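You operate a simulated robot arm through the tools that you are given. There is no shell and no other tool. Be economical: measure what you need, move in short steps, check, and stop when the job is done.

You run a simulated two-armed robot. Do the job below in one go: nothing can be reset, and whatever is moved stays where it is left.

Task
Take the black light bar off charge, over to the packing bench.
Fine: cradle switch off first, orange arm up, dial back to SLOW; lay the bar on the bench's clear end.

The check looks at the end state, three seconds after you hand in, the way a careful person would. Anything else that was tipped, shoved, dropped, spilled or broken makes it a failure.

Robot
Two 7-joint arms with two-finger grippers on one trunk, on a base that drives. Base frame: it is fixed to the floor where the robot stands at the start and does not move with it; the origin is under the middle of the robot, x ahead of it, y to its left, z up; the surface under the hand at the start is at about z = 840. Units: mm, degrees, N and s.
The left shoulder is at the start at [78, 151, 988], the right one opposite. With the tool pointing down near the work surface each hand reaches from about 260 to 800 mm from the robot's upright axis, wherever it stands, measured 20 degrees to its own side. Places, roughly: clear end of the packing bench [400, 2200, 900]; cradle switch [500, 0, 900]; orange arm of the cradle [600, 200, 900]; rate dial [500, 400, 900]. Payload 2.54 kg a hand.
The tool frame of a hand sits at the grasp point between the pads (the TCP): z along the fingers, y along the line on which they close. The tips reach 30 mm beyond it. Largest opening 116 mm; the body of the gripper starts 95 mm behind the TCP.
Orientation is told as [roll, pitch, yaw] about the base's x, y, z axes, in that order, counted from this pose: with the fingers straight down and closing along the base's y, the tool's x points along the base's -x, its y along +y and its z along -z.

Tools
- The arms move only by the tool drive_tool. It takes "left_deltas", "right_deltas" or both (then of equal length, played together; a hand with none holds still); each is a list of rows, each a list of 6 numbers: the shift along the base's x, y, z in units of 150 mm (1.0 is 150 mm), then the turn, a rotation vector about the base's x, y, z in units of 120 degrees (1.0 is 120 degrees). In form: [[dx, dy, dz, ax, ay, az], ...]. A call has 1 to 8 rows; each row is the pose to reach, as a shift and turn from the pose commanded when the call began. "left_jaw" and "right_jaw" are, for a hand that has rows, the closure in counts, from 0 (fully open) to 255 (shut), set as the call begins (left out, the last holds). A call with a number of a shift or a turn outside -1 to 1 is refused whole. Rows are played at 5 a second. More than 50 mm and 8.6 degrees between two rows, or a gripper value outside its range, and nothing of the call is played. Where a pose cannot be reached the arm comes as near as it can. A force on the tool above 40 N (or 10 N above the force at the start of the call, whichever is more), or a blocked arm, ends the call early, and 0.2 s more pass. Each finger travels about 72 mm/s and halts on what it meets, pressing with about 25 N; the grip force reading is that of the motor and also rises with nothing between the fingers. The clock runs only during rows and for 0.2 s after the last one: add rows that repeat a pose to give the fingers time. It gives the time, the measured TCP pose, the force on the tool (base axes), the opening and the grip force at its end, in the units of the frame above (readings bear some noise), with the torque about the TCP (base axes, N m) and any sound that the robot's microphone picked up.
- Cameras (640 x 400 px; columns grow to the right, rows downward): "scene" is now at [153.9, 36.5, 1137.4]; the picture's right is [0.40, -0.92, 0.00], its down [-0.25, -0.11, -0.96] and it looks along [0.88, 0.38, -0.27] (base axes); focal length 214 px, centre (320, 200). "left" rides on the left gripper at [69, 15, -122] in its tool frame; the picture's right is [-0.21, 0.98, 0.00], its down [-0.83, -0.18, -0.53] and it looks along [-0.52, -0.11, 0.85] (tool axes); focal length 251 px, centre (320, 200). "right" rides on the right gripper at [69, -15, -122] in its tool frame; the picture's right is [0.21, 0.98, 0.00], its down [-0.83, 0.18, -0.53] and it looks along [-0.52, 0.11, 0.85] (tool axes); focal length 251 px, centre (320, 200). There is no depth. A picture from a camera that has moved, and an enlarged one, comes with that camera's place and axes in the base frame and with its lens.
- camera(camera): a new picture of that camera. It takes no simulated time.
- lift_body(by): slides the trunk up (or, below 0, down) by that many mm; the arms and the scene camera ride with it, the base frame stays. It gives what a move gives, with no picture.
- steer(legs): drives the robot by 1 to 6 legs, each [ahead, left, turn to the left] in mm, mm and degrees, along the robot's own axes; the way and the turn of a leg run together, so that a leg with both is an arc; at most 1500 mm and 180 degrees a leg. The arms and the cameras ride along, it lands a little off, and it stops where it bumps. It gives what a move gives.
- aim_head(pan, tilt): turns the head with the scene camera to pan (to the left, within 80 degrees either way) and tilt (down, from -29 to 69), counted from straight ahead of the robot. It gives what a move gives.
- enlarge(camera, box): a new picture of the part [left, top, right, bottom] of that camera's present view, enlarged. It takes no simulated time.
- hand_in(): hands the job in; it is judged then, once.

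Go step by step. Nothing tells you exact positions but the pictures and the camera data: compare them with the known pose of the tool, close in by small moves and look again before you grip or let go. The budget is 120 turns and 108 pictures, counting those below and the enlarged ones. Unless the task says otherwise, let go and move clear before handing in, and close with one line.

The tools are called after "Call:" as name(argument=value, ...) on one line, values as JSON. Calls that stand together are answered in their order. drive_tool: Moves the arms, as the interface text tells. Its arguments: {"type":"object","properties":{"left_deltas":{"type":"array","items":{"type":"array","items":{"type":"number"}}},"left_jaw":{"type":"number"},"right_deltas":{"type":"array","items":{"type":"array","items":{"type":"number"}}},"right_jaw":{"type":"number"}},"required":[]} The other tools are called the same way: lift_body (by) slides the trunk up or down; steer (legs) drives the base; aim_head (pan, tilt) turns the head that bears the scene camera; camera (camera) takes a picture; enlarge (camera, box) takes an enlarged picture of a part of a camera's view; hand_in () hands the job in.

At the start:

```text
t: 0.0
left_tool_pos: [388.0, 428.8, 1233.9]
left_orientation: [0.0, -0.1, 0.0]
left_contact_force: [-0.5, 0.0, 0.0]
left_moment: [0.0, 0.0, -0.01]
left_opening: 116.1
left_gripper_force: 0.1
right_tool_pos: [407.8, -12.1, 1001.5]
right_orientation: [0.1, 0.0, -0.1]
right_contact_force: [0.2, -1.1, -0.5]
right_moment: [-0.01, 0.04, -0.03]
right_opening: 116.1
right_gripper_force: 0.2
trunk travel left (down, up): [-225.0, 64.0]
robot x, y, heading: [2.7, -2.2, 0.1]
head pan, tilt: [23.3, 15.8]
```

scene: 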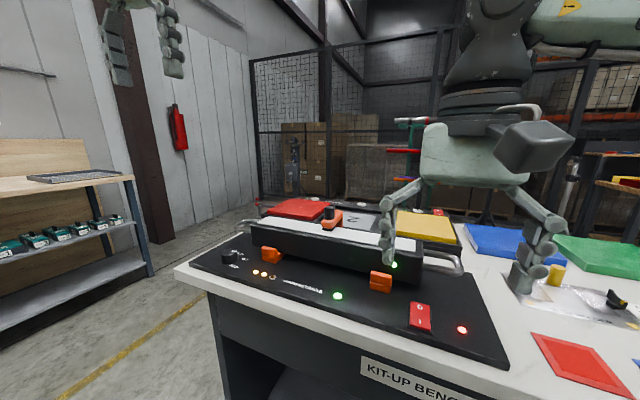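
right: 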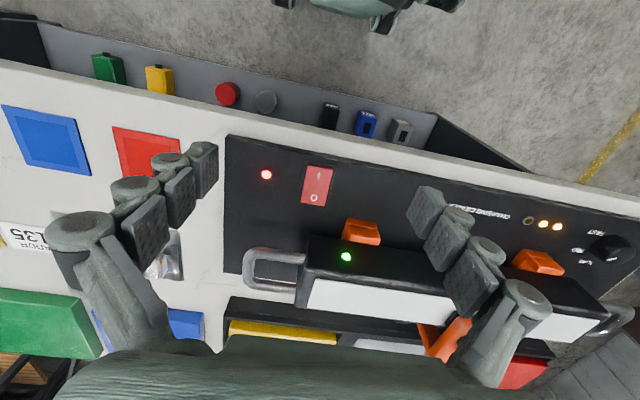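
left: 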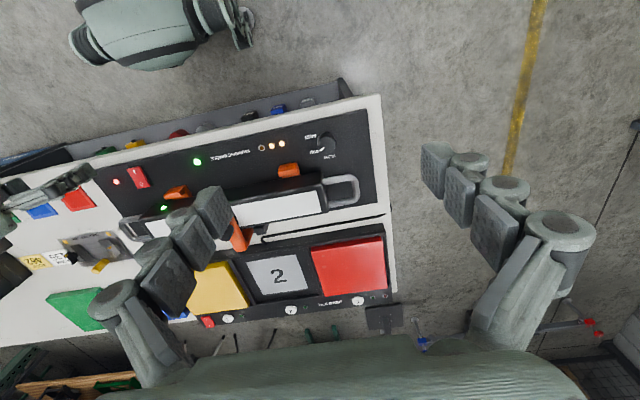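

I see the cradle panel with a red rocker switch, two orange parts in front, an orange arm behind the bar and a dial at the left end. I will enlarge the views to read the details.

Call:
enlarge(camera="scene", box=[180, 190, 510, 370])

Call:
enlarge(camera="left", box=[90, 100, 400, 290])

Call:
enlarge(camera="right", box=[220, 130, 640, 390])

```text
1.94 times, centred on (345, 280) of scene
camera zoom: at [153.9, 36.5, 1137.4], right [0.4, -0.92, 0.0], down [-0.25, -0.11, -0.96], along [0.88, 0.38, -0.27], focal length 416 px, centre (272, 45)
```

zoom: 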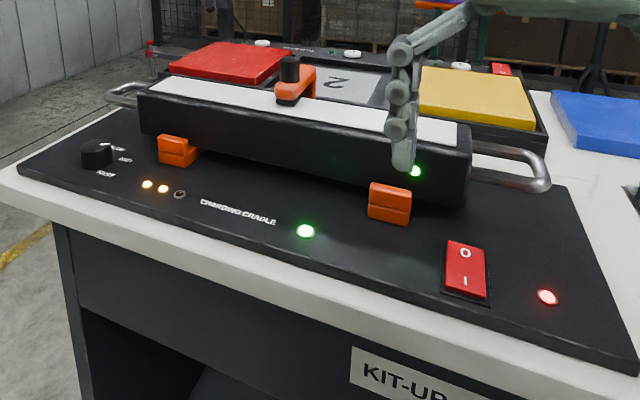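

```text
2.06 times, centred on (245, 195) of left
camera zoom: at [319.1, 445.7, 1355.8], right [0.21, 0.98, 0.0], down [0.83, -0.18, 0.53], along [0.52, -0.11, -0.85], focal length 519 px, centre (475, 210)
```

zoom: 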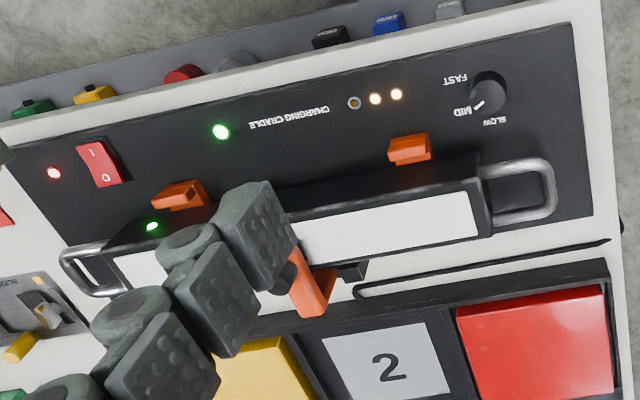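

```text
1.52 times, centred on (430, 260) of right
camera zoom: at [337.7, -26.6, 1122.5], right [-0.21, 0.98, 0.0], down [0.83, 0.18, 0.53], along [0.52, 0.11, -0.85], focal length 383 px, centre (152, 109)
```

zoom: 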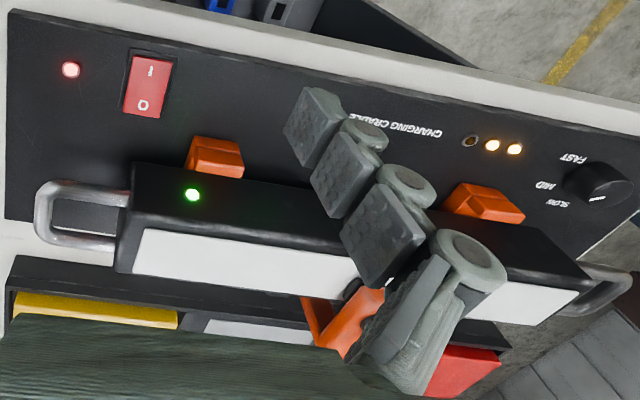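

The switch seems to be at about [480, 0, 860], the dial at [490, 423, 865] pointing to MID, and the bar spans y from 0 to 400 at x from 540 to 630, top z about 903. Next I look at the arm mechanism, the packing bench and the base surroundings.

Call:
aim_head(pan=75, tilt=20)

Call:
camera(camera="scene")

Call:
enlarge(camera="left", box=[190, 180, 310, 260])

Call:
drive_tool(right_deltas=[[-0.2, -0.2, 0.15, 0, 0, 0], [-0.4, -0.4, 0.3, 0, 0, 0], [-0.6, -0.6, 0.4, 0, 0, 0]])

Call:
aim_head(pan=15, tilt=25)

Call:
camera(camera="scene")

```text
t: 1.2
left_tool_pos: [387.7, 431.0, 1232.2]
left_orientation: [0.0, 0.0, 0.0]
left_contact_force: [0.1, 0.2, -0.8]
left_moment: [0.03, 0.01, -0.02]
left_opening: 115.7
left_gripper_force: 0.1
right_tool_pos: [408.1, -11.3, 999.2]
right_orientation: [0.0, 0.0, -0.1]
right_contact_force: [-0.7, 0.5, 0.4]
right_moment: [-0.01, -0.01, 0.03]
right_opening: 116.1
right_gripper_force: 0.0
trunk travel left (down, up): [-225.0, 64.0]
robot x, y, heading: [2.1, -1.5, 0.2]
head pan, tilt: [75.0, 20.0]
```

```text
101 pictures are left
camera scene: at [92.3, 89.4, 1130.6], right [0.97, -0.26, 0.0], down [-0.09, -0.33, -0.94], along [0.24, 0.91, -0.34], focal length 214 px, centre (320, 200)
```

scene: 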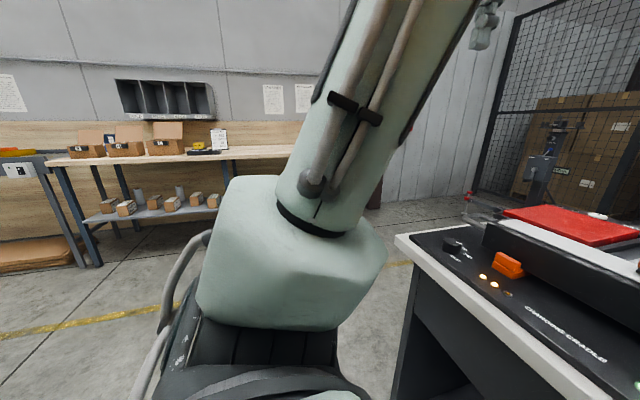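

```text
5.00 times, centred on (250, 220) of left
camera zoom: at [319.1, 445.7, 1355.8], right [0.21, 0.98, 0.0], down [0.83, -0.18, 0.53], along [0.52, -0.11, -0.85], focal length 1257 px, centre (670, 100)
```

zoom: 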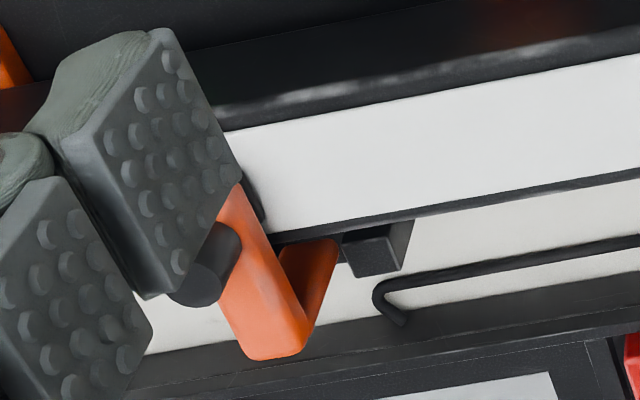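

```text
t: 2.0
left_tool_pos: [386.1, 428.7, 1233.9]
left_orientation: [0.1, -0.1, -0.2]
left_contact_force: [-0.6, 0.5, 1.0]
left_moment: [0.03, -0.01, 0.0]
left_opening: 116.0
left_gripper_force: 0.0
right_tool_pos: [317.2, -103.2, 1061.5]
right_orientation: [0.1, -0.1, -0.1]
right_contact_force: [-0.2, -0.7, -0.5]
right_moment: [0.01, -0.02, -0.02]
right_opening: 116.1
right_gripper_force: 0.0
trunk travel left (down, up): [-225.0, 64.0]
robot x, y, heading: [-0.4, 0.8, 0.1]
head pan, tilt: [75.0, 20.0]
```

```text
t: 3.3
left_tool_pos: [388.8, 428.9, 1233.6]
left_orientation: [0.1, 0.0, 0.0]
left_contact_force: [-0.1, -1.0, -0.1]
left_moment: [0.02, -0.02, -0.01]
left_opening: 115.8
left_gripper_force: 0.0
right_tool_pos: [319.7, -102.9, 1062.2]
right_orientation: [0.1, 0.0, -0.1]
right_contact_force: [-0.8, 0.4, 0.2]
right_moment: [0.02, 0.01, 0.02]
right_opening: 116.0
right_gripper_force: 0.0
trunk travel left (down, up): [-225.0, 64.0]
robot x, y, heading: [1.5, -0.8, 0.1]
head pan, tilt: [15.0, 25.0]
```

```text
99 pictures are left
camera scene: at [157.1, 23.4, 1122.5], right [0.26, -0.97, 0.0], down [-0.41, -0.11, -0.91], along [0.88, 0.24, -0.42], focal length 214 px, centre (320, 200)
```

scene: 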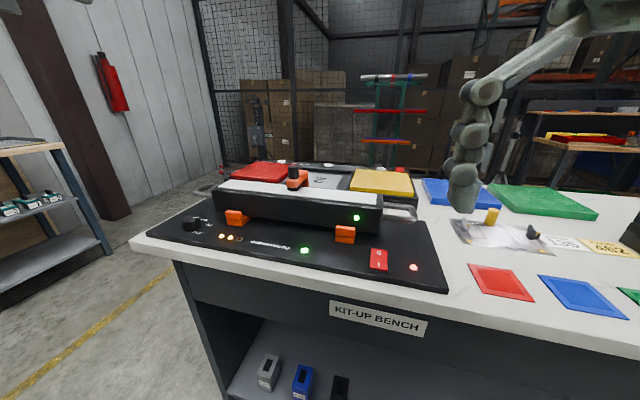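

The hold-down arm is behind the bar and lies across its top with a black knob. I move the left hand over it for a close look.

Call:
drive_tool(left_deltas=[[0.1, -0.25, -0.1, 0, 0, 0], [0.2, -0.5, -0.2, 0, 0, 0], [0.3, -0.75, -0.3, 0, 0, 0], [0.4, -0.95, -0.45, 0, 0, 0]])

Call:
drive_tool(left_deltas=[[0.1, -0.2, -0.2, 0, 0, 0], [0.2, -0.4, -0.4, 0, 0, 0], [0.3, -0.5, -0.6, 0, 0, 0], [0.35, -0.5, -0.75, 0, 0, 0]])

Call:
camera(camera="left")

Call:
enlarge(camera="scene", box=[130, 140, 460, 300])

```text
t: 4.5
left_tool_pos: [448.8, 310.5, 1148.6]
left_orientation: [-4.5, 1.6, 1.5]
left_contact_force: [-0.3, -0.9, 0.4]
left_moment: [-0.02, 0.02, 0.02]
left_opening: 115.7
left_gripper_force: 0.0
right_tool_pos: [319.9, -102.7, 1061.8]
right_orientation: [0.1, 0.0, -0.1]
right_contact_force: [0.8, 0.1, -0.2]
right_moment: [-0.04, 0.01, -0.02]
right_opening: 116.2
right_gripper_force: 0.1
trunk travel left (down, up): [-225.0, 64.0]
robot x, y, heading: [-0.1, 1.0, -0.2]
head pan, tilt: [15.0, 25.0]
stopped in row 4 (left hand): the arm was blocked; the commanded pose is now the measured one
```

```text
t: 5.5
left_tool_pos: [501.1, 242.9, 1032.2]
left_orientation: [-6.6, 2.1, 2.3]
left_contact_force: [0.5, 0.1, -0.3]
left_moment: [-0.02, 0.01, 0.02]
left_opening: 116.1
left_gripper_force: 0.1
right_tool_pos: [319.3, -103.1, 1060.4]
right_orientation: [0.1, -0.1, -0.1]
right_contact_force: [-0.2, 0.3, -0.5]
right_moment: [0.01, 0.0, 0.02]
right_opening: 116.1
right_gripper_force: 0.1
trunk travel left (down, up): [-225.0, 64.0]
robot x, y, heading: [-0.1, -0.6, 0.1]
head pan, tilt: [15.0, 25.0]
```

```text
98 pictures are left
camera left: at [435.2, 269.8, 1154.2], right [0.17, 0.98, -0.12], down [0.85, -0.09, 0.52], along [0.5, -0.19, -0.85], focal length 251 px, centre (320, 200)
```

left: 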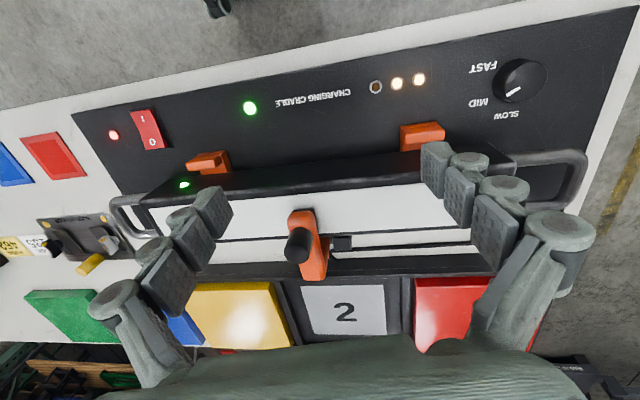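

```text
1.94 times, centred on (295, 220) of scene
camera zoom: at [156.7, 29.7, 1138.5], right [0.32, -0.95, 0.0], down [-0.25, -0.08, -0.97], along [0.91, 0.31, -0.26], focal length 416 px, centre (368, 161)
```

zoom: 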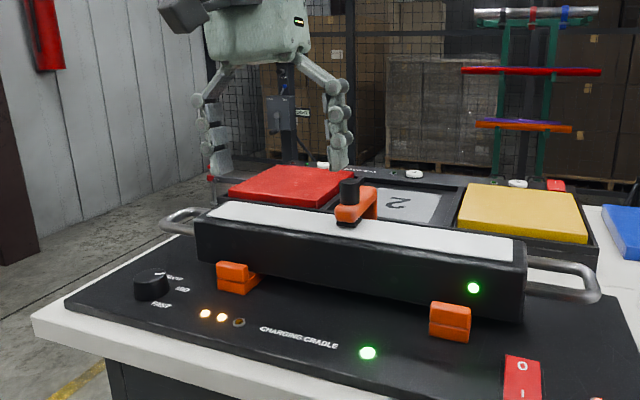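

I take closer looks at the arm, dial and switch.

Call:
enlarge(camera="left", box=[260, 190, 380, 290])

Call:
enlarge(camera="left", box=[440, 40, 580, 140])

Call:
enlarge(camera="scene", box=[190, 190, 270, 240])

Call:
enlarge(camera="scene", box=[260, 180, 380, 250])

```text
4.00 times, centred on (320, 240) of left
camera zoom: at [435.2, 269.8, 1154.2], right [0.17, 0.98, -0.12], down [0.85, -0.09, 0.52], along [0.5, -0.19, -0.85], focal length 1006 px, centre (320, 40)
```

zoom: 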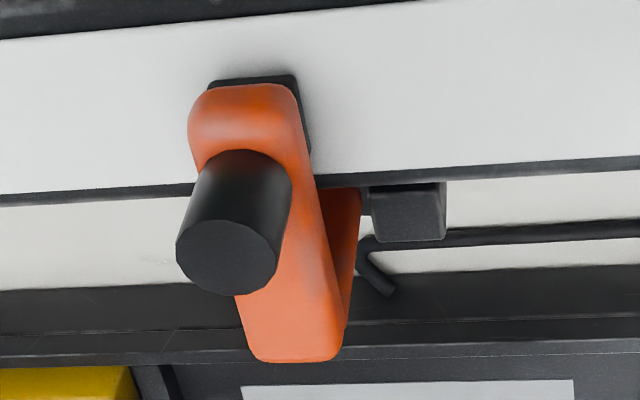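

```text
4.00 times, centred on (510, 90) of left
camera zoom: at [435.2, 269.8, 1154.2], right [0.17, 0.98, -0.12], down [0.85, -0.09, 0.52], along [0.5, -0.19, -0.85], focal length 1006 px, centre (-440, 640)
```

zoom: 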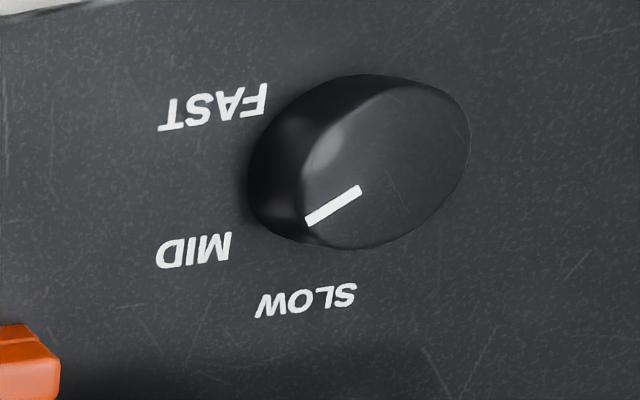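

```text
8.00 times, centred on (230, 215) of scene
camera zoom: at [156.7, 29.7, 1138.5], right [0.32, -0.95, 0.0], down [-0.25, -0.08, -0.97], along [0.91, 0.31, -0.26], focal length 1716 px, centre (1040, 80)
```

zoom: 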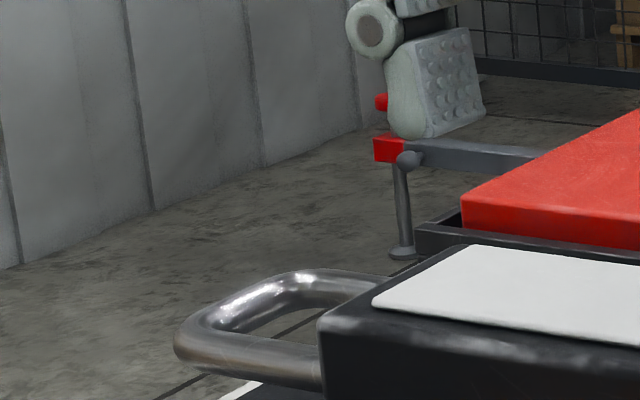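

```text
5.33 times, centred on (320, 215) of scene
camera zoom: at [156.7, 29.7, 1138.5], right [0.32, -0.95, 0.0], down [-0.25, -0.08, -0.97], along [0.91, 0.31, -0.26], focal length 1144 px, centre (320, 120)
```

zoom: 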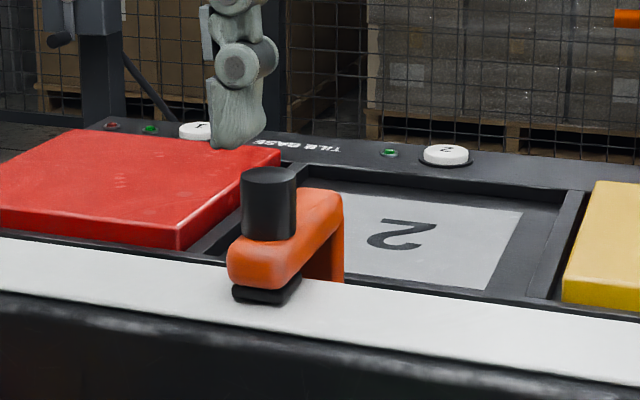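

The rocker's O end faces away from the robot, at about x 497. The dial is at MID and needs roughly +48° counterclockwise to reach SLOW. I close the right hand and bring it over the O end.

Call:
drive_tool(right_deltas=[[0.25, 0.15, -0.15, 0, 0, 0], [0.5, 0.3, -0.3, 0, 0, 0], [0.75, 0.5, -0.5, 0, 0, 0], [0.95, 0.65, -0.65, 0, 0, 0], [0.95, 0.69, -0.75, 0, 0, 0]], right_jaw=255)

Call:
camera(camera="right")

Call:
camera(camera="scene")

```text
refused: row 3 steps farther than a row can; nothing moved
```

```text
92 pictures are left
camera right: at [249.5, -117.6, 1183.9], right [-0.21, 0.98, 0.0], down [0.83, 0.18, 0.53], along [0.52, 0.11, -0.85], focal length 251 px, centre (320, 200)
```

right: 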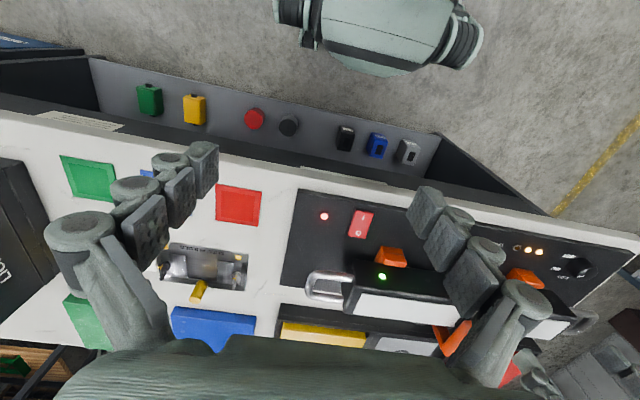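

```text
91 pictures are left
camera scene: at [156.7, 29.7, 1138.5], right [0.32, -0.95, 0.0], down [-0.25, -0.08, -0.97], along [0.91, 0.31, -0.26], focal length 214 px, centre (320, 200)
```

scene: 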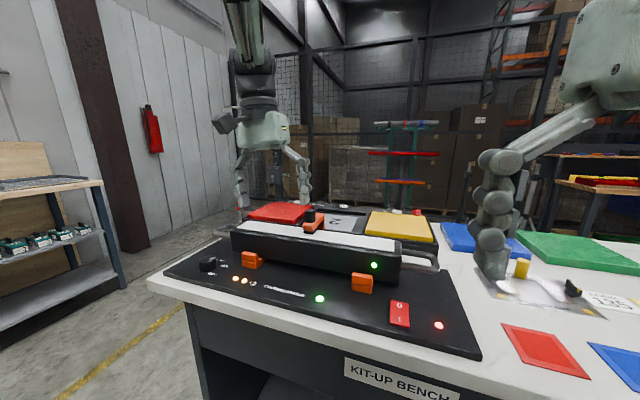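

The step was refused as too long, so I split it more finely.

Call:
drive_tool(right_deltas=[[0.2, 0.15, -0.1, 0, 0, 0], [0.4, 0.3, -0.25, 0, 0, 0], [0.6, 0.45, -0.4, 0, 0, 0], [0.8, 0.6, -0.55, 0, 0, 0], [0.95, 0.69, -0.7, 0, 0, 0]], right_jaw=255)

Call:
drive_tool(right_deltas=[[0.12, 0, -0.2, 0, 0, 0], [0.2, 0, -0.3, 0, 0, 0], [0.2, 0, -0.3, 0, 0, 0]])

Call:
camera(camera="right")

Call:
camera(camera="scene")

```text
t: 6.7
left_tool_pos: [499.5, 241.9, 1032.0]
left_orientation: [-6.2, 2.1, 2.1]
left_contact_force: [-0.2, -0.5, -0.1]
left_moment: [-0.03, -0.01, 0.01]
left_opening: 115.9
left_gripper_force: 0.2
right_tool_pos: [460.5, 0.5, 954.7]
right_orientation: [0.0, 0.0, 0.0]
right_contact_force: [-0.4, 0.2, -0.2]
right_moment: [-0.02, 0.02, 0.0]
right_opening: 0.0
right_gripper_force: 25.2
trunk travel left (down, up): [-225.0, 64.0]
robot x, y, heading: [-1.3, 0.7, 0.0]
head pan, tilt: [15.0, 25.0]
```

```text
t: 7.5
left_tool_pos: [500.1, 240.8, 1034.1]
left_orientation: [-6.2, 2.0, 2.0]
left_contact_force: [0.0, 0.2, -0.7]
left_moment: [0.03, 0.01, 0.01]
left_opening: 115.9
left_gripper_force: 0.0
right_tool_pos: [490.8, 1.4, 909.9]
right_orientation: [0.1, 0.0, -0.1]
right_contact_force: [0.6, -0.4, 0.2]
right_moment: [0.0, -0.03, -0.02]
right_opening: 0.0
right_gripper_force: 24.6
trunk travel left (down, up): [-225.0, 64.0]
robot x, y, heading: [-0.8, 0.5, -0.0]
head pan, tilt: [15.0, 25.0]
```

```text
90 pictures are left
camera right: at [421.3, -14.3, 1032.4], right [-0.21, 0.98, 0.0], down [0.83, 0.18, 0.53], along [0.52, 0.11, -0.85], focal length 251 px, centre (320, 200)
```

right: 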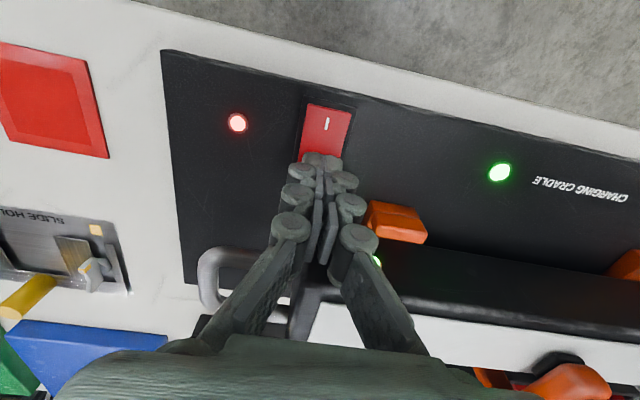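

```text
89 pictures are left
camera scene: at [156.4, 29.7, 1140.6], right [0.32, -0.95, 0.0], down [-0.23, -0.08, -0.97], along [0.92, 0.31, -0.24], focal length 214 px, centre (320, 200)
```

scene: 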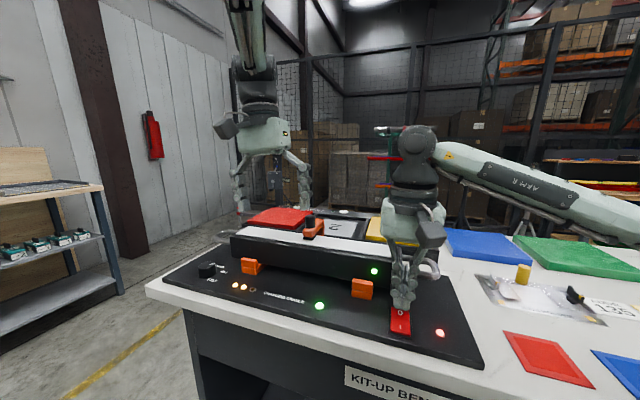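

The closed tips are over the O end, so I press down slowly.

Call:
drive_tool(right_deltas=[[0.01, 0, -0.05, 0, 0, 0], [0.01, 0, -0.08, 0, 0, 0], [0.01, 0, -0.11, 0, 0, 0], [0.01, 0, -0.14, 0, 0, 0], [0.01, 0, -0.16, 0, 0, 0], [0.01, 0, -0.18, 0, 0, 0]])

Call:
enlarge(camera="right", box=[200, 60, 560, 280])

```text
t: 9.1
left_tool_pos: [498.6, 240.1, 1032.6]
left_orientation: [-5.9, 2.1, 2.0]
left_contact_force: [0.6, -0.4, 0.7]
left_moment: [0.0, 0.03, -0.01]
left_opening: 115.7
left_gripper_force: 0.1
right_tool_pos: [494.6, 1.5, 891.5]
right_orientation: [0.4, -0.6, -0.2]
right_contact_force: [-2.6, -1.5, 13.0]
right_moment: [-0.04, 0.22, 0.09]
right_opening: 5.8
right_gripper_force: 29.3
trunk travel left (down, up): [-225.0, 64.0]
robot x, y, heading: [3.5, -0.6, -0.0]
head pan, tilt: [15.0, 25.0]
heard: click
stopped in row 6 (right hand): the force on the tool passed its limit at 42 N (the readings are from after the stop); the commanded pose is now the measured one
```

```text
1.78 times, centred on (380, 170) of right
camera zoom: at [423.1, -14.6, 1011.9], right [-0.21, 0.98, 0.01], down [0.82, 0.18, 0.54], along [0.53, 0.12, -0.84], focal length 447 px, centre (213, 253)
```

zoom: 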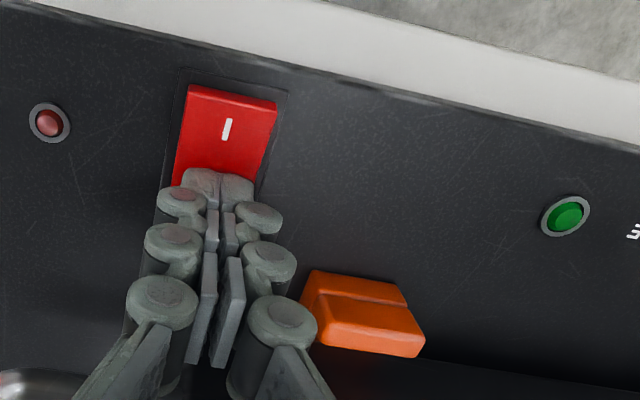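

Both lamps went out, so the switch is off. The knob on the orange arm tops out at about [590, 201, 986]; I back the right hand off and bring the left above the knob, levelling its tilt.

Call:
drive_tool(right_deltas=[[0, 0, 0.2, 0, 0, 0], [-0.1, -0.1, 0.45, 0, 0, 0], [-0.35, -0.25, 0.6, 0, 0, 0], [-0.6, -0.45, 0.65, 0, 0, 0], [-0.8, -0.7, 0.65, 0, 0, 0]])

Call:
drive_tool(left_deltas=[[0.15, -0.06, 0.05, 0.01, -0.005, -0.005], [0.3, -0.13, 0.05, 0.025, -0.01, -0.01], [0.45, -0.2, 0.05, 0.04, -0.015, -0.015], [0.607, -0.26, 0.05, 0.05, -0.017, -0.017]])

Call:
camera(camera="left")

Call:
camera(camera="scene")

```text
t: 10.3
left_tool_pos: [499.5, 239.9, 1034.0]
left_orientation: [-5.9, 2.0, 2.0]
left_contact_force: [0.5, -0.2, -0.4]
left_moment: [0.01, -0.04, 0.0]
left_opening: 116.1
left_gripper_force: 0.1
right_tool_pos: [375.2, -105.7, 984.9]
right_orientation: [0.3, -0.5, -0.1]
right_contact_force: [0.3, -0.2, -0.5]
right_moment: [0.01, 0.01, 0.02]
right_opening: 0.1
right_gripper_force: 28.6
trunk travel left (down, up): [-225.0, 64.0]
robot x, y, heading: [0.4, -2.6, 0.1]
head pan, tilt: [15.0, 25.0]
```

```text
t: 11.3
left_tool_pos: [590.7, 201.5, 1041.0]
left_orientation: [0.3, -0.3, 0.0]
left_contact_force: [0.0, -0.4, -0.1]
left_moment: [-0.03, 0.02, 0.0]
left_opening: 115.9
left_gripper_force: 0.0
right_tool_pos: [376.2, -103.3, 984.4]
right_orientation: [0.4, -0.4, -0.2]
right_contact_force: [0.1, -0.2, 0.4]
right_moment: [-0.02, 0.01, 0.0]
right_opening: 0.0
right_gripper_force: 28.8
trunk travel left (down, up): [-225.0, 64.0]
robot x, y, heading: [1.4, 3.8, 0.2]
head pan, tilt: [15.0, 25.0]
```

```text
87 pictures are left
camera left: at [521.7, 216.8, 1163.1], right [0.21, 0.98, 0.0], down [0.82, -0.18, 0.54], along [0.53, -0.11, -0.84], focal length 251 px, centre (320, 200)
```

left: 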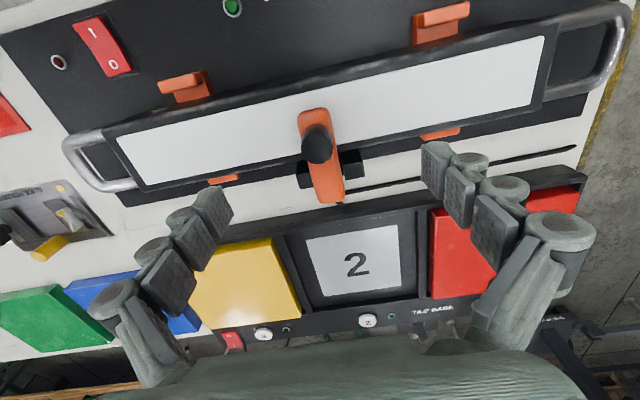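

```text
86 pictures are left
camera scene: at [157.6, 23.2, 1122.4], right [0.26, -0.97, 0.0], down [-0.41, -0.11, -0.91], along [0.88, 0.23, -0.42], focal length 214 px, centre (320, 200)
```

scene: 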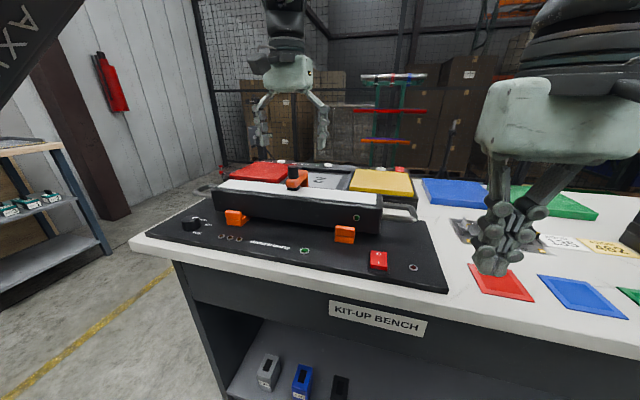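

All lamps are dark now. The arm hinges about the y axis on brackets near [653, y, 895]. I lower over the knob, keeping the tips just above the orange arm, and grip it.

Call:
drive_tool(left_deltas=[[0, 0, -0.15, 0, 0, 0], [0, 0, -0.25, 0, 0, 0], [0, 0, -0.315, 0, 0, 0]])

Call:
enlarge(camera="scene", box=[220, 120, 380, 220])

Call:
camera(camera="left")

```text
t: 12.1
left_tool_pos: [594.8, 206.5, 995.7]
left_orientation: [0.1, -0.2, 0.1]
left_contact_force: [0.4, -0.1, -0.1]
left_moment: [0.05, 0.0, 0.01]
left_opening: 115.8
left_gripper_force: 0.0
left hand out of reach, approached as far as the arm can: row 2, 3
right_tool_pos: [376.2, -103.0, 985.3]
right_orientation: [0.2, -0.5, -0.2]
right_contact_force: [-0.1, -0.5, 0.2]
right_moment: [-0.01, -0.02, -0.01]
right_opening: 0.2
right_gripper_force: 28.6
trunk travel left (down, up): [-225.0, 64.0]
robot x, y, heading: [-2.4, -0.7, 0.2]
head pan, tilt: [15.0, 25.0]
```

```text
4.00 times, centred on (300, 170) of scene
camera zoom: at [157.2, 23.3, 1122.5], right [0.26, -0.97, 0.0], down [-0.41, -0.11, -0.91], along [0.88, 0.23, -0.42], focal length 858 px, centre (400, 320)
```

zoom: 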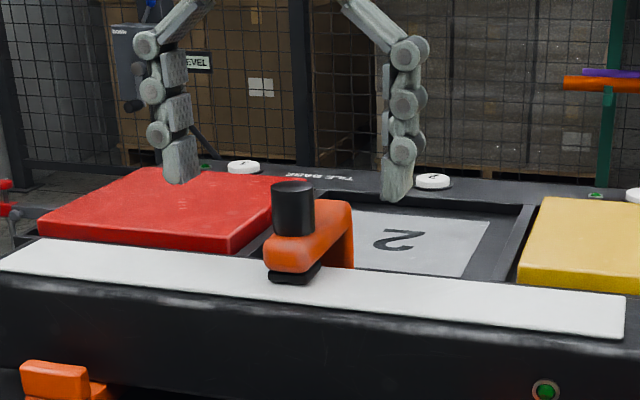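

```text
84 pictures are left
camera left: at [525.6, 222.8, 1118.1], right [0.21, 0.98, 0.0], down [0.82, -0.18, 0.54], along [0.52, -0.11, -0.84], focal length 251 px, centre (320, 200)
```

left: 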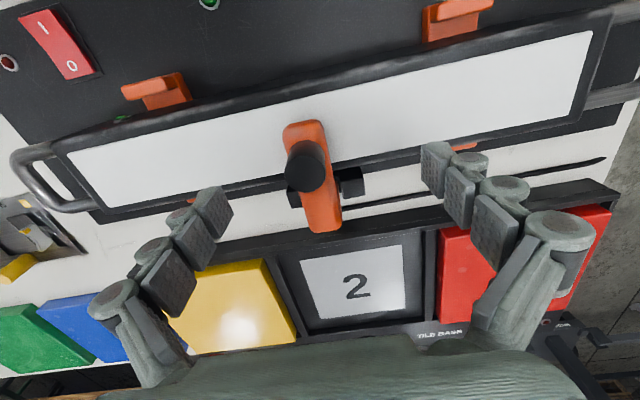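

The tips sit lower when the jaws close, so the present height (about 996) should be right to take the knob. I close the left hand on it and check.

Call:
drive_tool(left_deltas=[[0, 0, 0, 0, 0, 0], [0, 0, 0, 0, 0, 0], [0, 0, 0, 0, 0, 0], [0, 0, 0, 0, 0, 0]], left_jaw=255)

Call:
enlarge(camera="scene", box=[220, 120, 380, 220])

Call:
enlarge(camera="left", box=[220, 90, 420, 250])

```text
t: 13.1
left_tool_pos: [594.3, 200.8, 996.2]
left_orientation: [-0.1, 0.0, -0.3]
left_contact_force: [-2.6, -24.6, -1.9]
left_moment: [-0.73, 0.22, 0.12]
left_opening: 22.9
left_gripper_force: 37.9
right_tool_pos: [375.5, -106.7, 985.3]
right_orientation: [0.5, -0.5, -0.3]
right_contact_force: [-0.6, -0.4, 0.1]
right_moment: [0.02, 0.02, -0.02]
right_opening: 0.1
right_gripper_force: 29.1
trunk travel left (down, up): [-225.0, 64.0]
robot x, y, heading: [0.8, -0.8, -0.0]
head pan, tilt: [15.0, 25.0]
```

```text
4.00 times, centred on (300, 170) of scene
camera zoom: at [157.1, 20.6, 1122.6], right [0.26, -0.97, 0.0], down [-0.41, -0.11, -0.91], along [0.88, 0.23, -0.42], focal length 858 px, centre (400, 320)
```

zoom: 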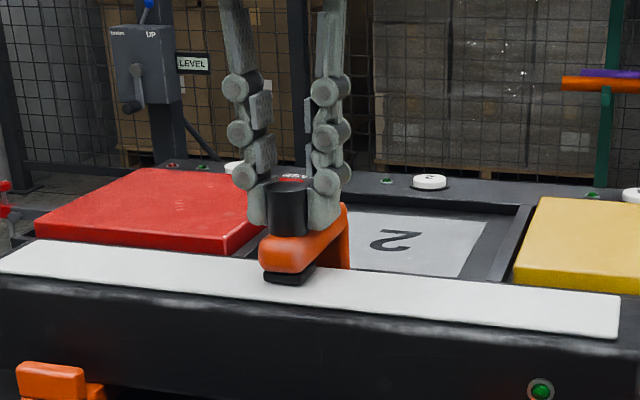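

```text
2.50 times, centred on (320, 170) of left
camera zoom: at [526.0, 217.0, 1118.3], right [0.22, 0.98, 0.0], down [0.82, -0.18, 0.54], along [0.52, -0.12, -0.84], focal length 629 px, centre (320, 275)
```

zoom: 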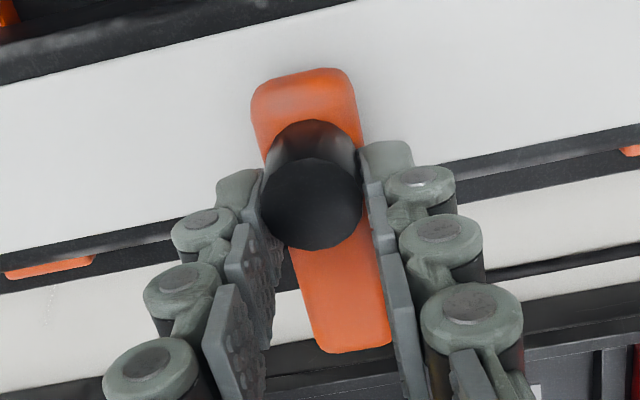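

The knob is held. Now I swing the arm up and back along its arc, turning the hand with it.

Call:
drive_tool(left_deltas=[[0.0, -0.033, 0.0, 0, 0, 0], [0.047, -0.033, 0.026, 0, 0.033, 0], [0.094, -0.033, 0.052, 0, 0.067, 0], [0.145, -0.033, 0.073, 0, 0.1, 0], [0.195, -0.033, 0.091, 0, 0.133, 0], [0.25, -0.033, 0.104, 0, 0.167, 0], [0.3, -0.033, 0.115, 0, 0.2, 0]])

Call:
camera(camera="scene")

```text
t: 14.8
left_tool_pos: [609.7, 199.7, 996.6]
left_orientation: [0.7, 22.8, 0.4]
left_contact_force: [-11.3, -2.0, 17.9]
left_moment: [-0.52, 0.35, 0.11]
left_opening: 22.8
left_gripper_force: 45.4
left hand out of reach, approached as far as the arm can: row 1, 6, 7
right_tool_pos: [373.5, -102.4, 986.0]
right_orientation: [0.4, -0.6, -0.1]
right_contact_force: [0.0, 0.3, 0.6]
right_moment: [0.0, 0.0, -0.06]
right_opening: 0.1
right_gripper_force: 28.6
trunk travel left (down, up): [-225.0, 64.0]
robot x, y, heading: [-2.3, 1.7, -0.0]
head pan, tilt: [15.0, 25.0]
stopped in row 7 (left hand): the force on the tool passed its limit at 49 N (the readings are from after the stop); the commanded pose is now the measured one
```

```text
81 pictures are left
camera scene: at [154.7, 22.6, 1123.1], right [0.26, -0.97, 0.0], down [-0.41, -0.11, -0.91], along [0.88, 0.24, -0.42], focal length 214 px, centre (320, 200)
```

scene: 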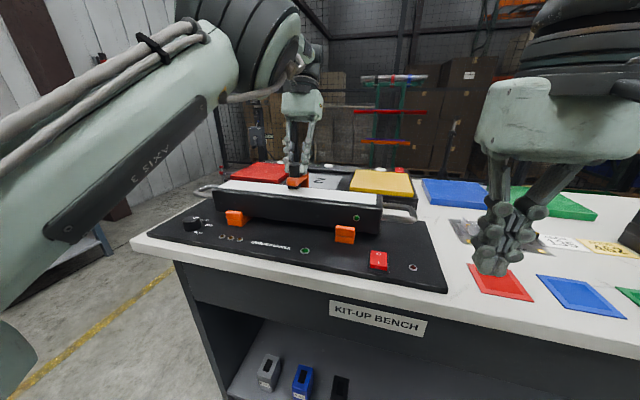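

The force limit stopped the move; I check whether the arm moved at all.

Call:
enlarge(camera="scene", box=[220, 80, 380, 220])

Call:
camera(camera="left")

Call:
camera(camera="right")

```text
2.86 times, centred on (300, 150) of scene
camera zoom: at [154.7, 22.6, 1123.1], right [0.26, -0.97, 0.0], down [-0.41, -0.11, -0.91], along [0.88, 0.24, -0.42], focal length 613 px, centre (377, 343)
```

zoom: 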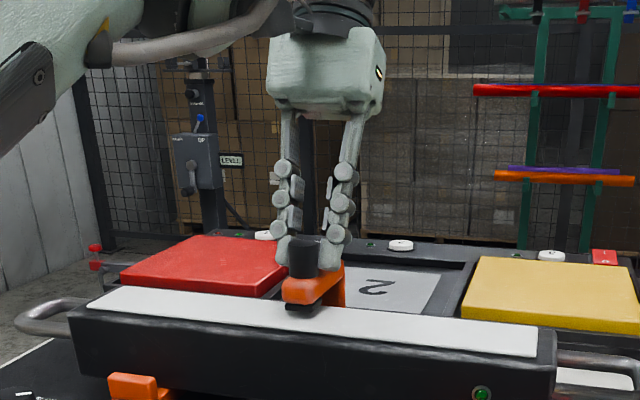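

```text
79 pictures are left
camera left: at [593.2, 214.7, 1137.3], right [0.19, 0.98, -0.07], down [0.97, -0.18, 0.17], along [0.15, -0.11, -0.98], focal length 251 px, centre (320, 200)
```

left: 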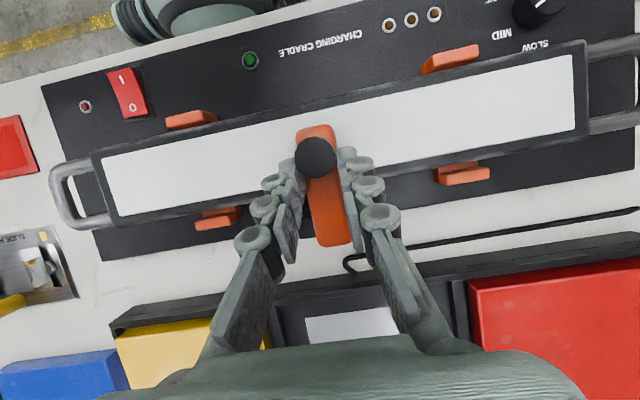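

```text
78 pictures are left
camera right: at [302.8, -119.9, 1107.6], right [-0.21, 0.98, 0.01], down [0.82, 0.18, 0.54], along [0.53, 0.12, -0.84], focal length 251 px, centre (320, 200)
```

right: 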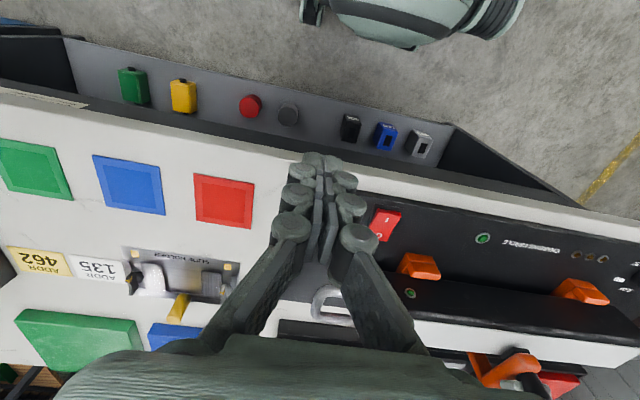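

The arm has not moved: the left arm was at a posture limit and could not rise. I let go, lift clear, and shift the base to the right so the knob falls in a better part of the left arm's reach.

Call:
drive_tool(left_deltas=[[0, 0, 0, 0, 0, 0], [0, 0, 0, 0, 0, 0], [0, 0, 0, 0, 0, 0], [0.05, 0, 0.12, 0, 0, 0], [0.05, 0, 0.25, 0, -0.05, 0], [0, 0.1, 0.4, 0, -0.11, 0], [-0.1, 0.2, 0.55, 0, -0.17, 0], [-0.15, 0.3, 0.65, 0, -0.19, 0]], left_jaw=0)

Call:
steer(legs=[[0, -150, 0]])

Call:
camera(camera="scene")

```text
t: 16.6
left_tool_pos: [590.9, 248.2, 1091.4]
left_orientation: [0.2, -0.1, 0.3]
left_contact_force: [-0.2, -0.3, 0.4]
left_moment: [0.0, -0.01, 0.0]
left_opening: 115.9
left_gripper_force: 0.0
left hand out of reach, approached as far as the arm can: row 4
right_tool_pos: [375.4, -104.0, 984.4]
right_orientation: [0.3, -0.5, -0.1]
right_contact_force: [0.6, 0.3, 0.2]
right_moment: [0.0, 0.02, -0.01]
right_opening: 0.3
right_gripper_force: 29.4
trunk travel left (down, up): [-225.0, 64.0]
robot x, y, heading: [-0.3, -1.1, -0.1]
head pan, tilt: [15.0, 25.0]
```

```text
t: 18.7
left_tool_pos: [591.0, 97.3, 1089.1]
left_orientation: [0.4, 0.1, 0.4]
left_contact_force: [0.9, 0.3, 0.0]
left_moment: [0.01, 0.01, 0.0]
left_opening: 116.3
left_gripper_force: 0.0
right_tool_pos: [376.3, -253.5, 984.8]
right_orientation: [0.5, -0.5, 0.1]
right_contact_force: [0.0, -0.1, -0.1]
right_moment: [0.01, 0.0, -0.03]
right_opening: 0.1
right_gripper_force: 28.9
trunk travel left (down, up): [-225.0, 64.0]
robot x, y, heading: [-1.4, -151.4, 0.1]
head pan, tilt: [15.0, 25.0]
```

```text
77 pictures are left
camera scene: at [157.4, -127.7, 1122.5], right [0.26, -0.97, 0.0], down [-0.41, -0.11, -0.91], along [0.87, 0.24, -0.42], focal length 214 px, centre (320, 200)
```

scene: 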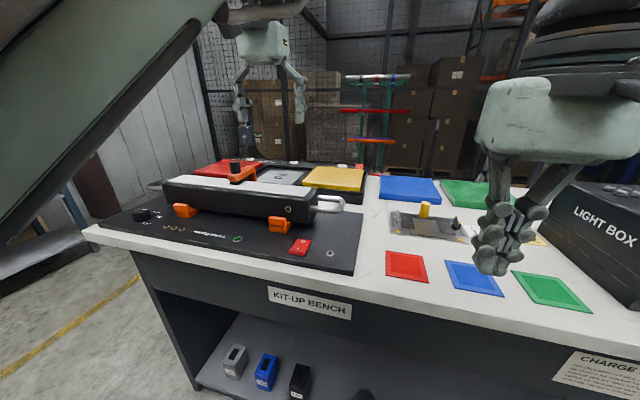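

There is a notice headed "CHARGE…" on the bench front, which I should read.

Call:
aim_head(pan=-20, tilt=40)

Call:
camera(camera="scene")

Call:
enlarge(camera="scene", box=[200, 180, 440, 330])

```text
t: 19.7
left_tool_pos: [589.9, 99.3, 1088.1]
left_orientation: [0.2, 0.2, 0.6]
left_contact_force: [-0.5, -0.1, -0.4]
left_moment: [0.02, -0.02, 0.02]
left_opening: 116.0
left_gripper_force: 0.1
right_tool_pos: [376.9, -255.5, 985.9]
right_orientation: [0.4, -0.5, 0.0]
right_contact_force: [0.4, 0.6, 0.4]
right_moment: [0.03, 0.01, 0.0]
right_opening: 0.0
right_gripper_force: 28.7
trunk travel left (down, up): [-225.0, 64.0]
robot x, y, heading: [0.9, -152.7, 0.1]
head pan, tilt: [-20.0, 40.0]
```

```text
76 pictures are left
camera scene: at [156.6, -160.3, 1108.2], right [-0.1, -1.0, 0.0], down [-0.56, 0.06, -0.83], along [0.82, -0.08, -0.56], focal length 214 px, centre (320, 200)
```

scene: 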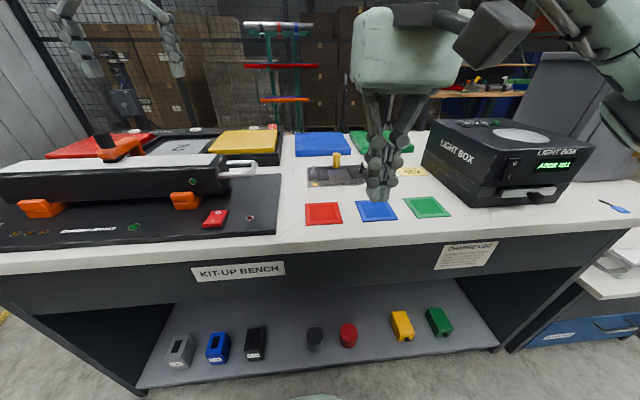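

```text
2.67 times, centred on (320, 255) of scene
camera zoom: at [156.6, -160.3, 1108.2], right [-0.1, -1.0, 0.0], down [-0.56, 0.06, -0.83], along [0.82, -0.08, -0.56], focal length 572 px, centre (320, 53)
```

zoom: 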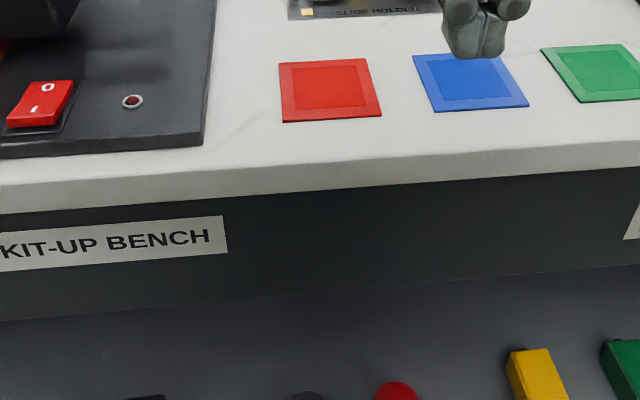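

Call:
enlarge(camera="scene", box=[425, 235, 505, 275])

Call:
drive_tool(left_deltas=[[0, 0.3, 0, 0, 0, 0], [0, 0.6, 0, 0, 0, 0], [0, 0.69, 0, 0, 0, 0]])

```text
8.00 times, centred on (465, 255) of scene
camera zoom: at [156.6, -160.3, 1108.2], right [-0.1, -1.0, 0.0], down [-0.56, 0.06, -0.83], along [0.82, -0.08, -0.56], focal length 1716 px, centre (-840, -240)
```

zoom: 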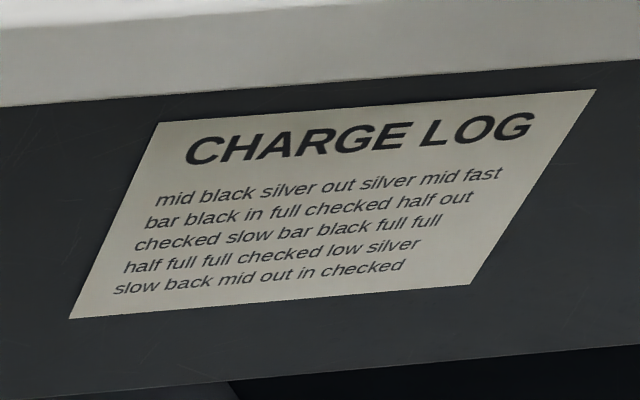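

```text
t: 20.5
left_tool_pos: [590.1, 200.2, 1091.0]
left_orientation: [0.4, -0.2, 0.4]
left_contact_force: [-0.4, 1.5, 0.0]
left_moment: [-0.02, 0.02, 0.0]
left_opening: 116.1
left_gripper_force: 0.1
right_tool_pos: [375.1, -252.7, 985.2]
right_orientation: [0.3, -0.5, 0.0]
right_contact_force: [0.3, 0.5, 0.8]
right_moment: [-0.01, 0.01, -0.01]
right_opening: 0.0
right_gripper_force: 28.4
trunk travel left (down, up): [-225.0, 64.0]
robot x, y, heading: [-1.1, -151.9, 0.1]
head pan, tilt: [-20.0, 40.0]
```

The notice is only a log with no instruction. The left hand is again above the knob; I descend and grip, checking for any reach warning.

Call:
drive_tool(left_deltas=[[0, 0.008, -0.2, 0, 0, 0], [0, 0.008, -0.4, 0, 0, 0], [0, 0.008, -0.55, 0, 0, 0], [0, 0.008, -0.637, 0, 0, 0]])

Call:
enlarge(camera="left", box=[220, 90, 420, 250])

```text
t: 21.5
left_tool_pos: [591.9, 200.8, 994.5]
left_orientation: [0.4, 0.0, 0.6]
left_contact_force: [-0.1, 0.3, -0.2]
left_moment: [-0.04, -0.02, -0.02]
left_opening: 116.1
left_gripper_force: 0.0
right_tool_pos: [376.7, -254.7, 985.8]
right_orientation: [0.3, -0.5, 0.0]
right_contact_force: [-0.5, -0.5, 0.4]
right_moment: [0.0, 0.0, -0.01]
right_opening: 0.0
right_gripper_force: 28.6
trunk travel left (down, up): [-225.0, 64.0]
robot x, y, heading: [2.5, -151.1, 0.2]
head pan, tilt: [-20.0, 40.0]
```

```text
2.50 times, centred on (320, 170) of left
camera zoom: at [522.1, 215.1, 1116.3], right [0.21, 0.98, 0.01], down [0.83, -0.18, 0.53], along [0.52, -0.1, -0.85], focal length 629 px, centre (320, 275)
```

zoom: 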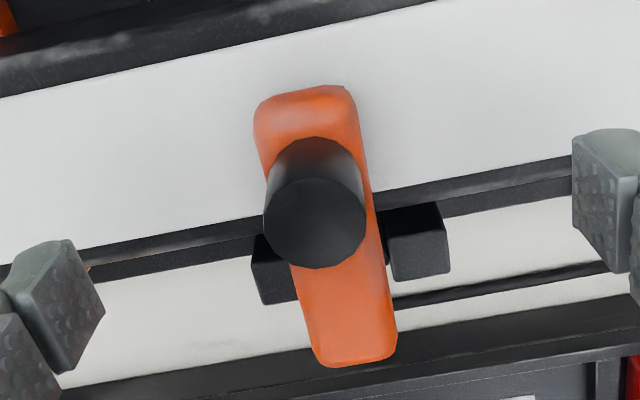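

The reach is fine now. I close on the knob and try a gentle, mainly upward pull.

Call:
drive_tool(left_deltas=[[0, 0, 0, 0, 0, 0], [0, 0, 0, 0, 0, 0], [0, 0, 0, 0, 0, 0], [0, 0, 0, 0, 0, 0], [0.03, 0, 0.03, 0, 0.02, 0], [0.06, 0, 0.06, 0, 0.04, 0], [0.1, 0, 0.09, 0, 0.06, 0]], left_jaw=255)

Call:
enlarge(camera="left", box=[220, 90, 420, 250])

```text
t: 23.1
left_tool_pos: [607.5, 199.6, 1005.0]
left_orientation: [0.3, 7.3, 0.3]
left_contact_force: [-0.2, -9.2, -19.6]
left_moment: [-0.26, 0.9, 0.04]
left_opening: 22.7
left_gripper_force: 45.3
right_tool_pos: [377.9, -253.7, 983.9]
right_orientation: [0.3, -0.4, 0.0]
right_contact_force: [-0.1, 0.4, 0.5]
right_moment: [0.03, 0.04, -0.01]
right_opening: 0.1
right_gripper_force: 28.4
trunk travel left (down, up): [-225.0, 64.0]
robot x, y, heading: [-3.4, -150.1, -0.0]
head pan, tilt: [-20.0, 40.0]
```

```text
2.50 times, centred on (320, 170) of left
camera zoom: at [555.6, 215.2, 1135.2], right [0.21, 0.98, -0.02], down [0.89, -0.18, 0.42], along [0.41, -0.11, -0.91], focal length 629 px, centre (320, 275)
```

zoom: 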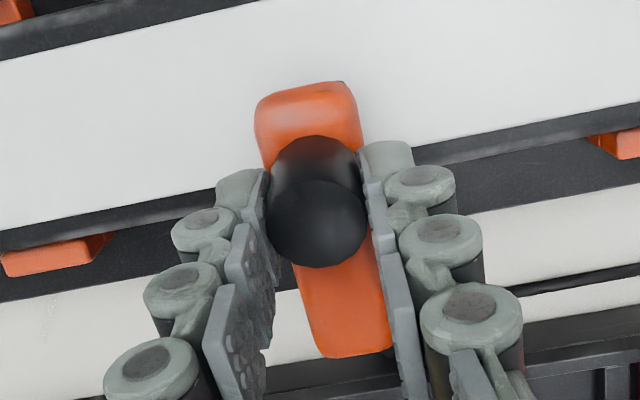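

The arm is now moving with the hand. I continue along the arc.

Call:
drive_tool(left_deltas=[[0.065, 0, 0.026, 0, 0.042, 0], [0.132, 0, 0.045, 0, 0.083, 0], [0.2, 0, 0.057, 0, 0.125, 0], [0.27, 0, 0.063, 0, 0.167, 0], [0.34, 0, 0.063, 0, 0.208, 0], [0.407, 0, 0.057, 0, 0.25, 0]])

Call:
camera(camera="left")

```text
t: 24.1
left_tool_pos: [596.6, 200.0, 995.5]
left_orientation: [1.7, 24.3, 1.0]
left_contact_force: [4.0, 3.2, 12.3]
left_moment: [-0.45, 0.95, -0.16]
left_opening: 23.0
left_gripper_force: 45.0
left hand out of reach, approached as far as the arm can: row 2, 3, 4, 5
right_tool_pos: [375.9, -252.8, 985.5]
right_orientation: [0.5, -0.6, 0.1]
right_contact_force: [-0.2, -0.5, -0.2]
right_moment: [0.0, -0.01, -0.04]
right_opening: 0.0
right_gripper_force: 28.2
trunk travel left (down, up): [-225.0, 64.0]
robot x, y, heading: [1.4, -154.2, 0.2]
head pan, tilt: [-20.0, 40.0]
stopped in row 5 (left hand): the force on the tool passed its limit at 76 N (the readings are from after the stop); the commanded pose is now the measured one
```

```text
71 pictures are left
camera left: at [583.8, 211.8, 1135.3], right [0.19, 0.98, -0.06], down [0.97, -0.18, 0.14], along [0.13, -0.09, -0.99], focal length 251 px, centre (320, 200)
```

left: 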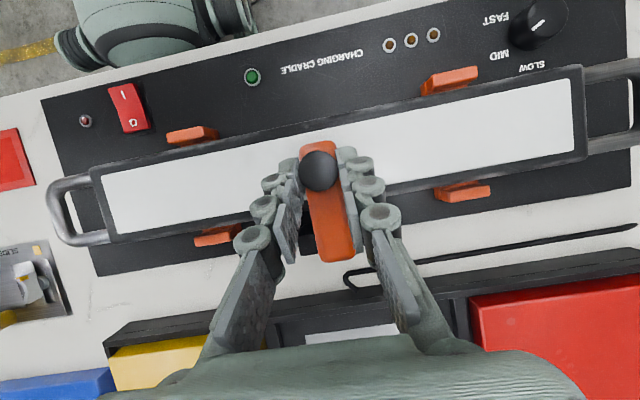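

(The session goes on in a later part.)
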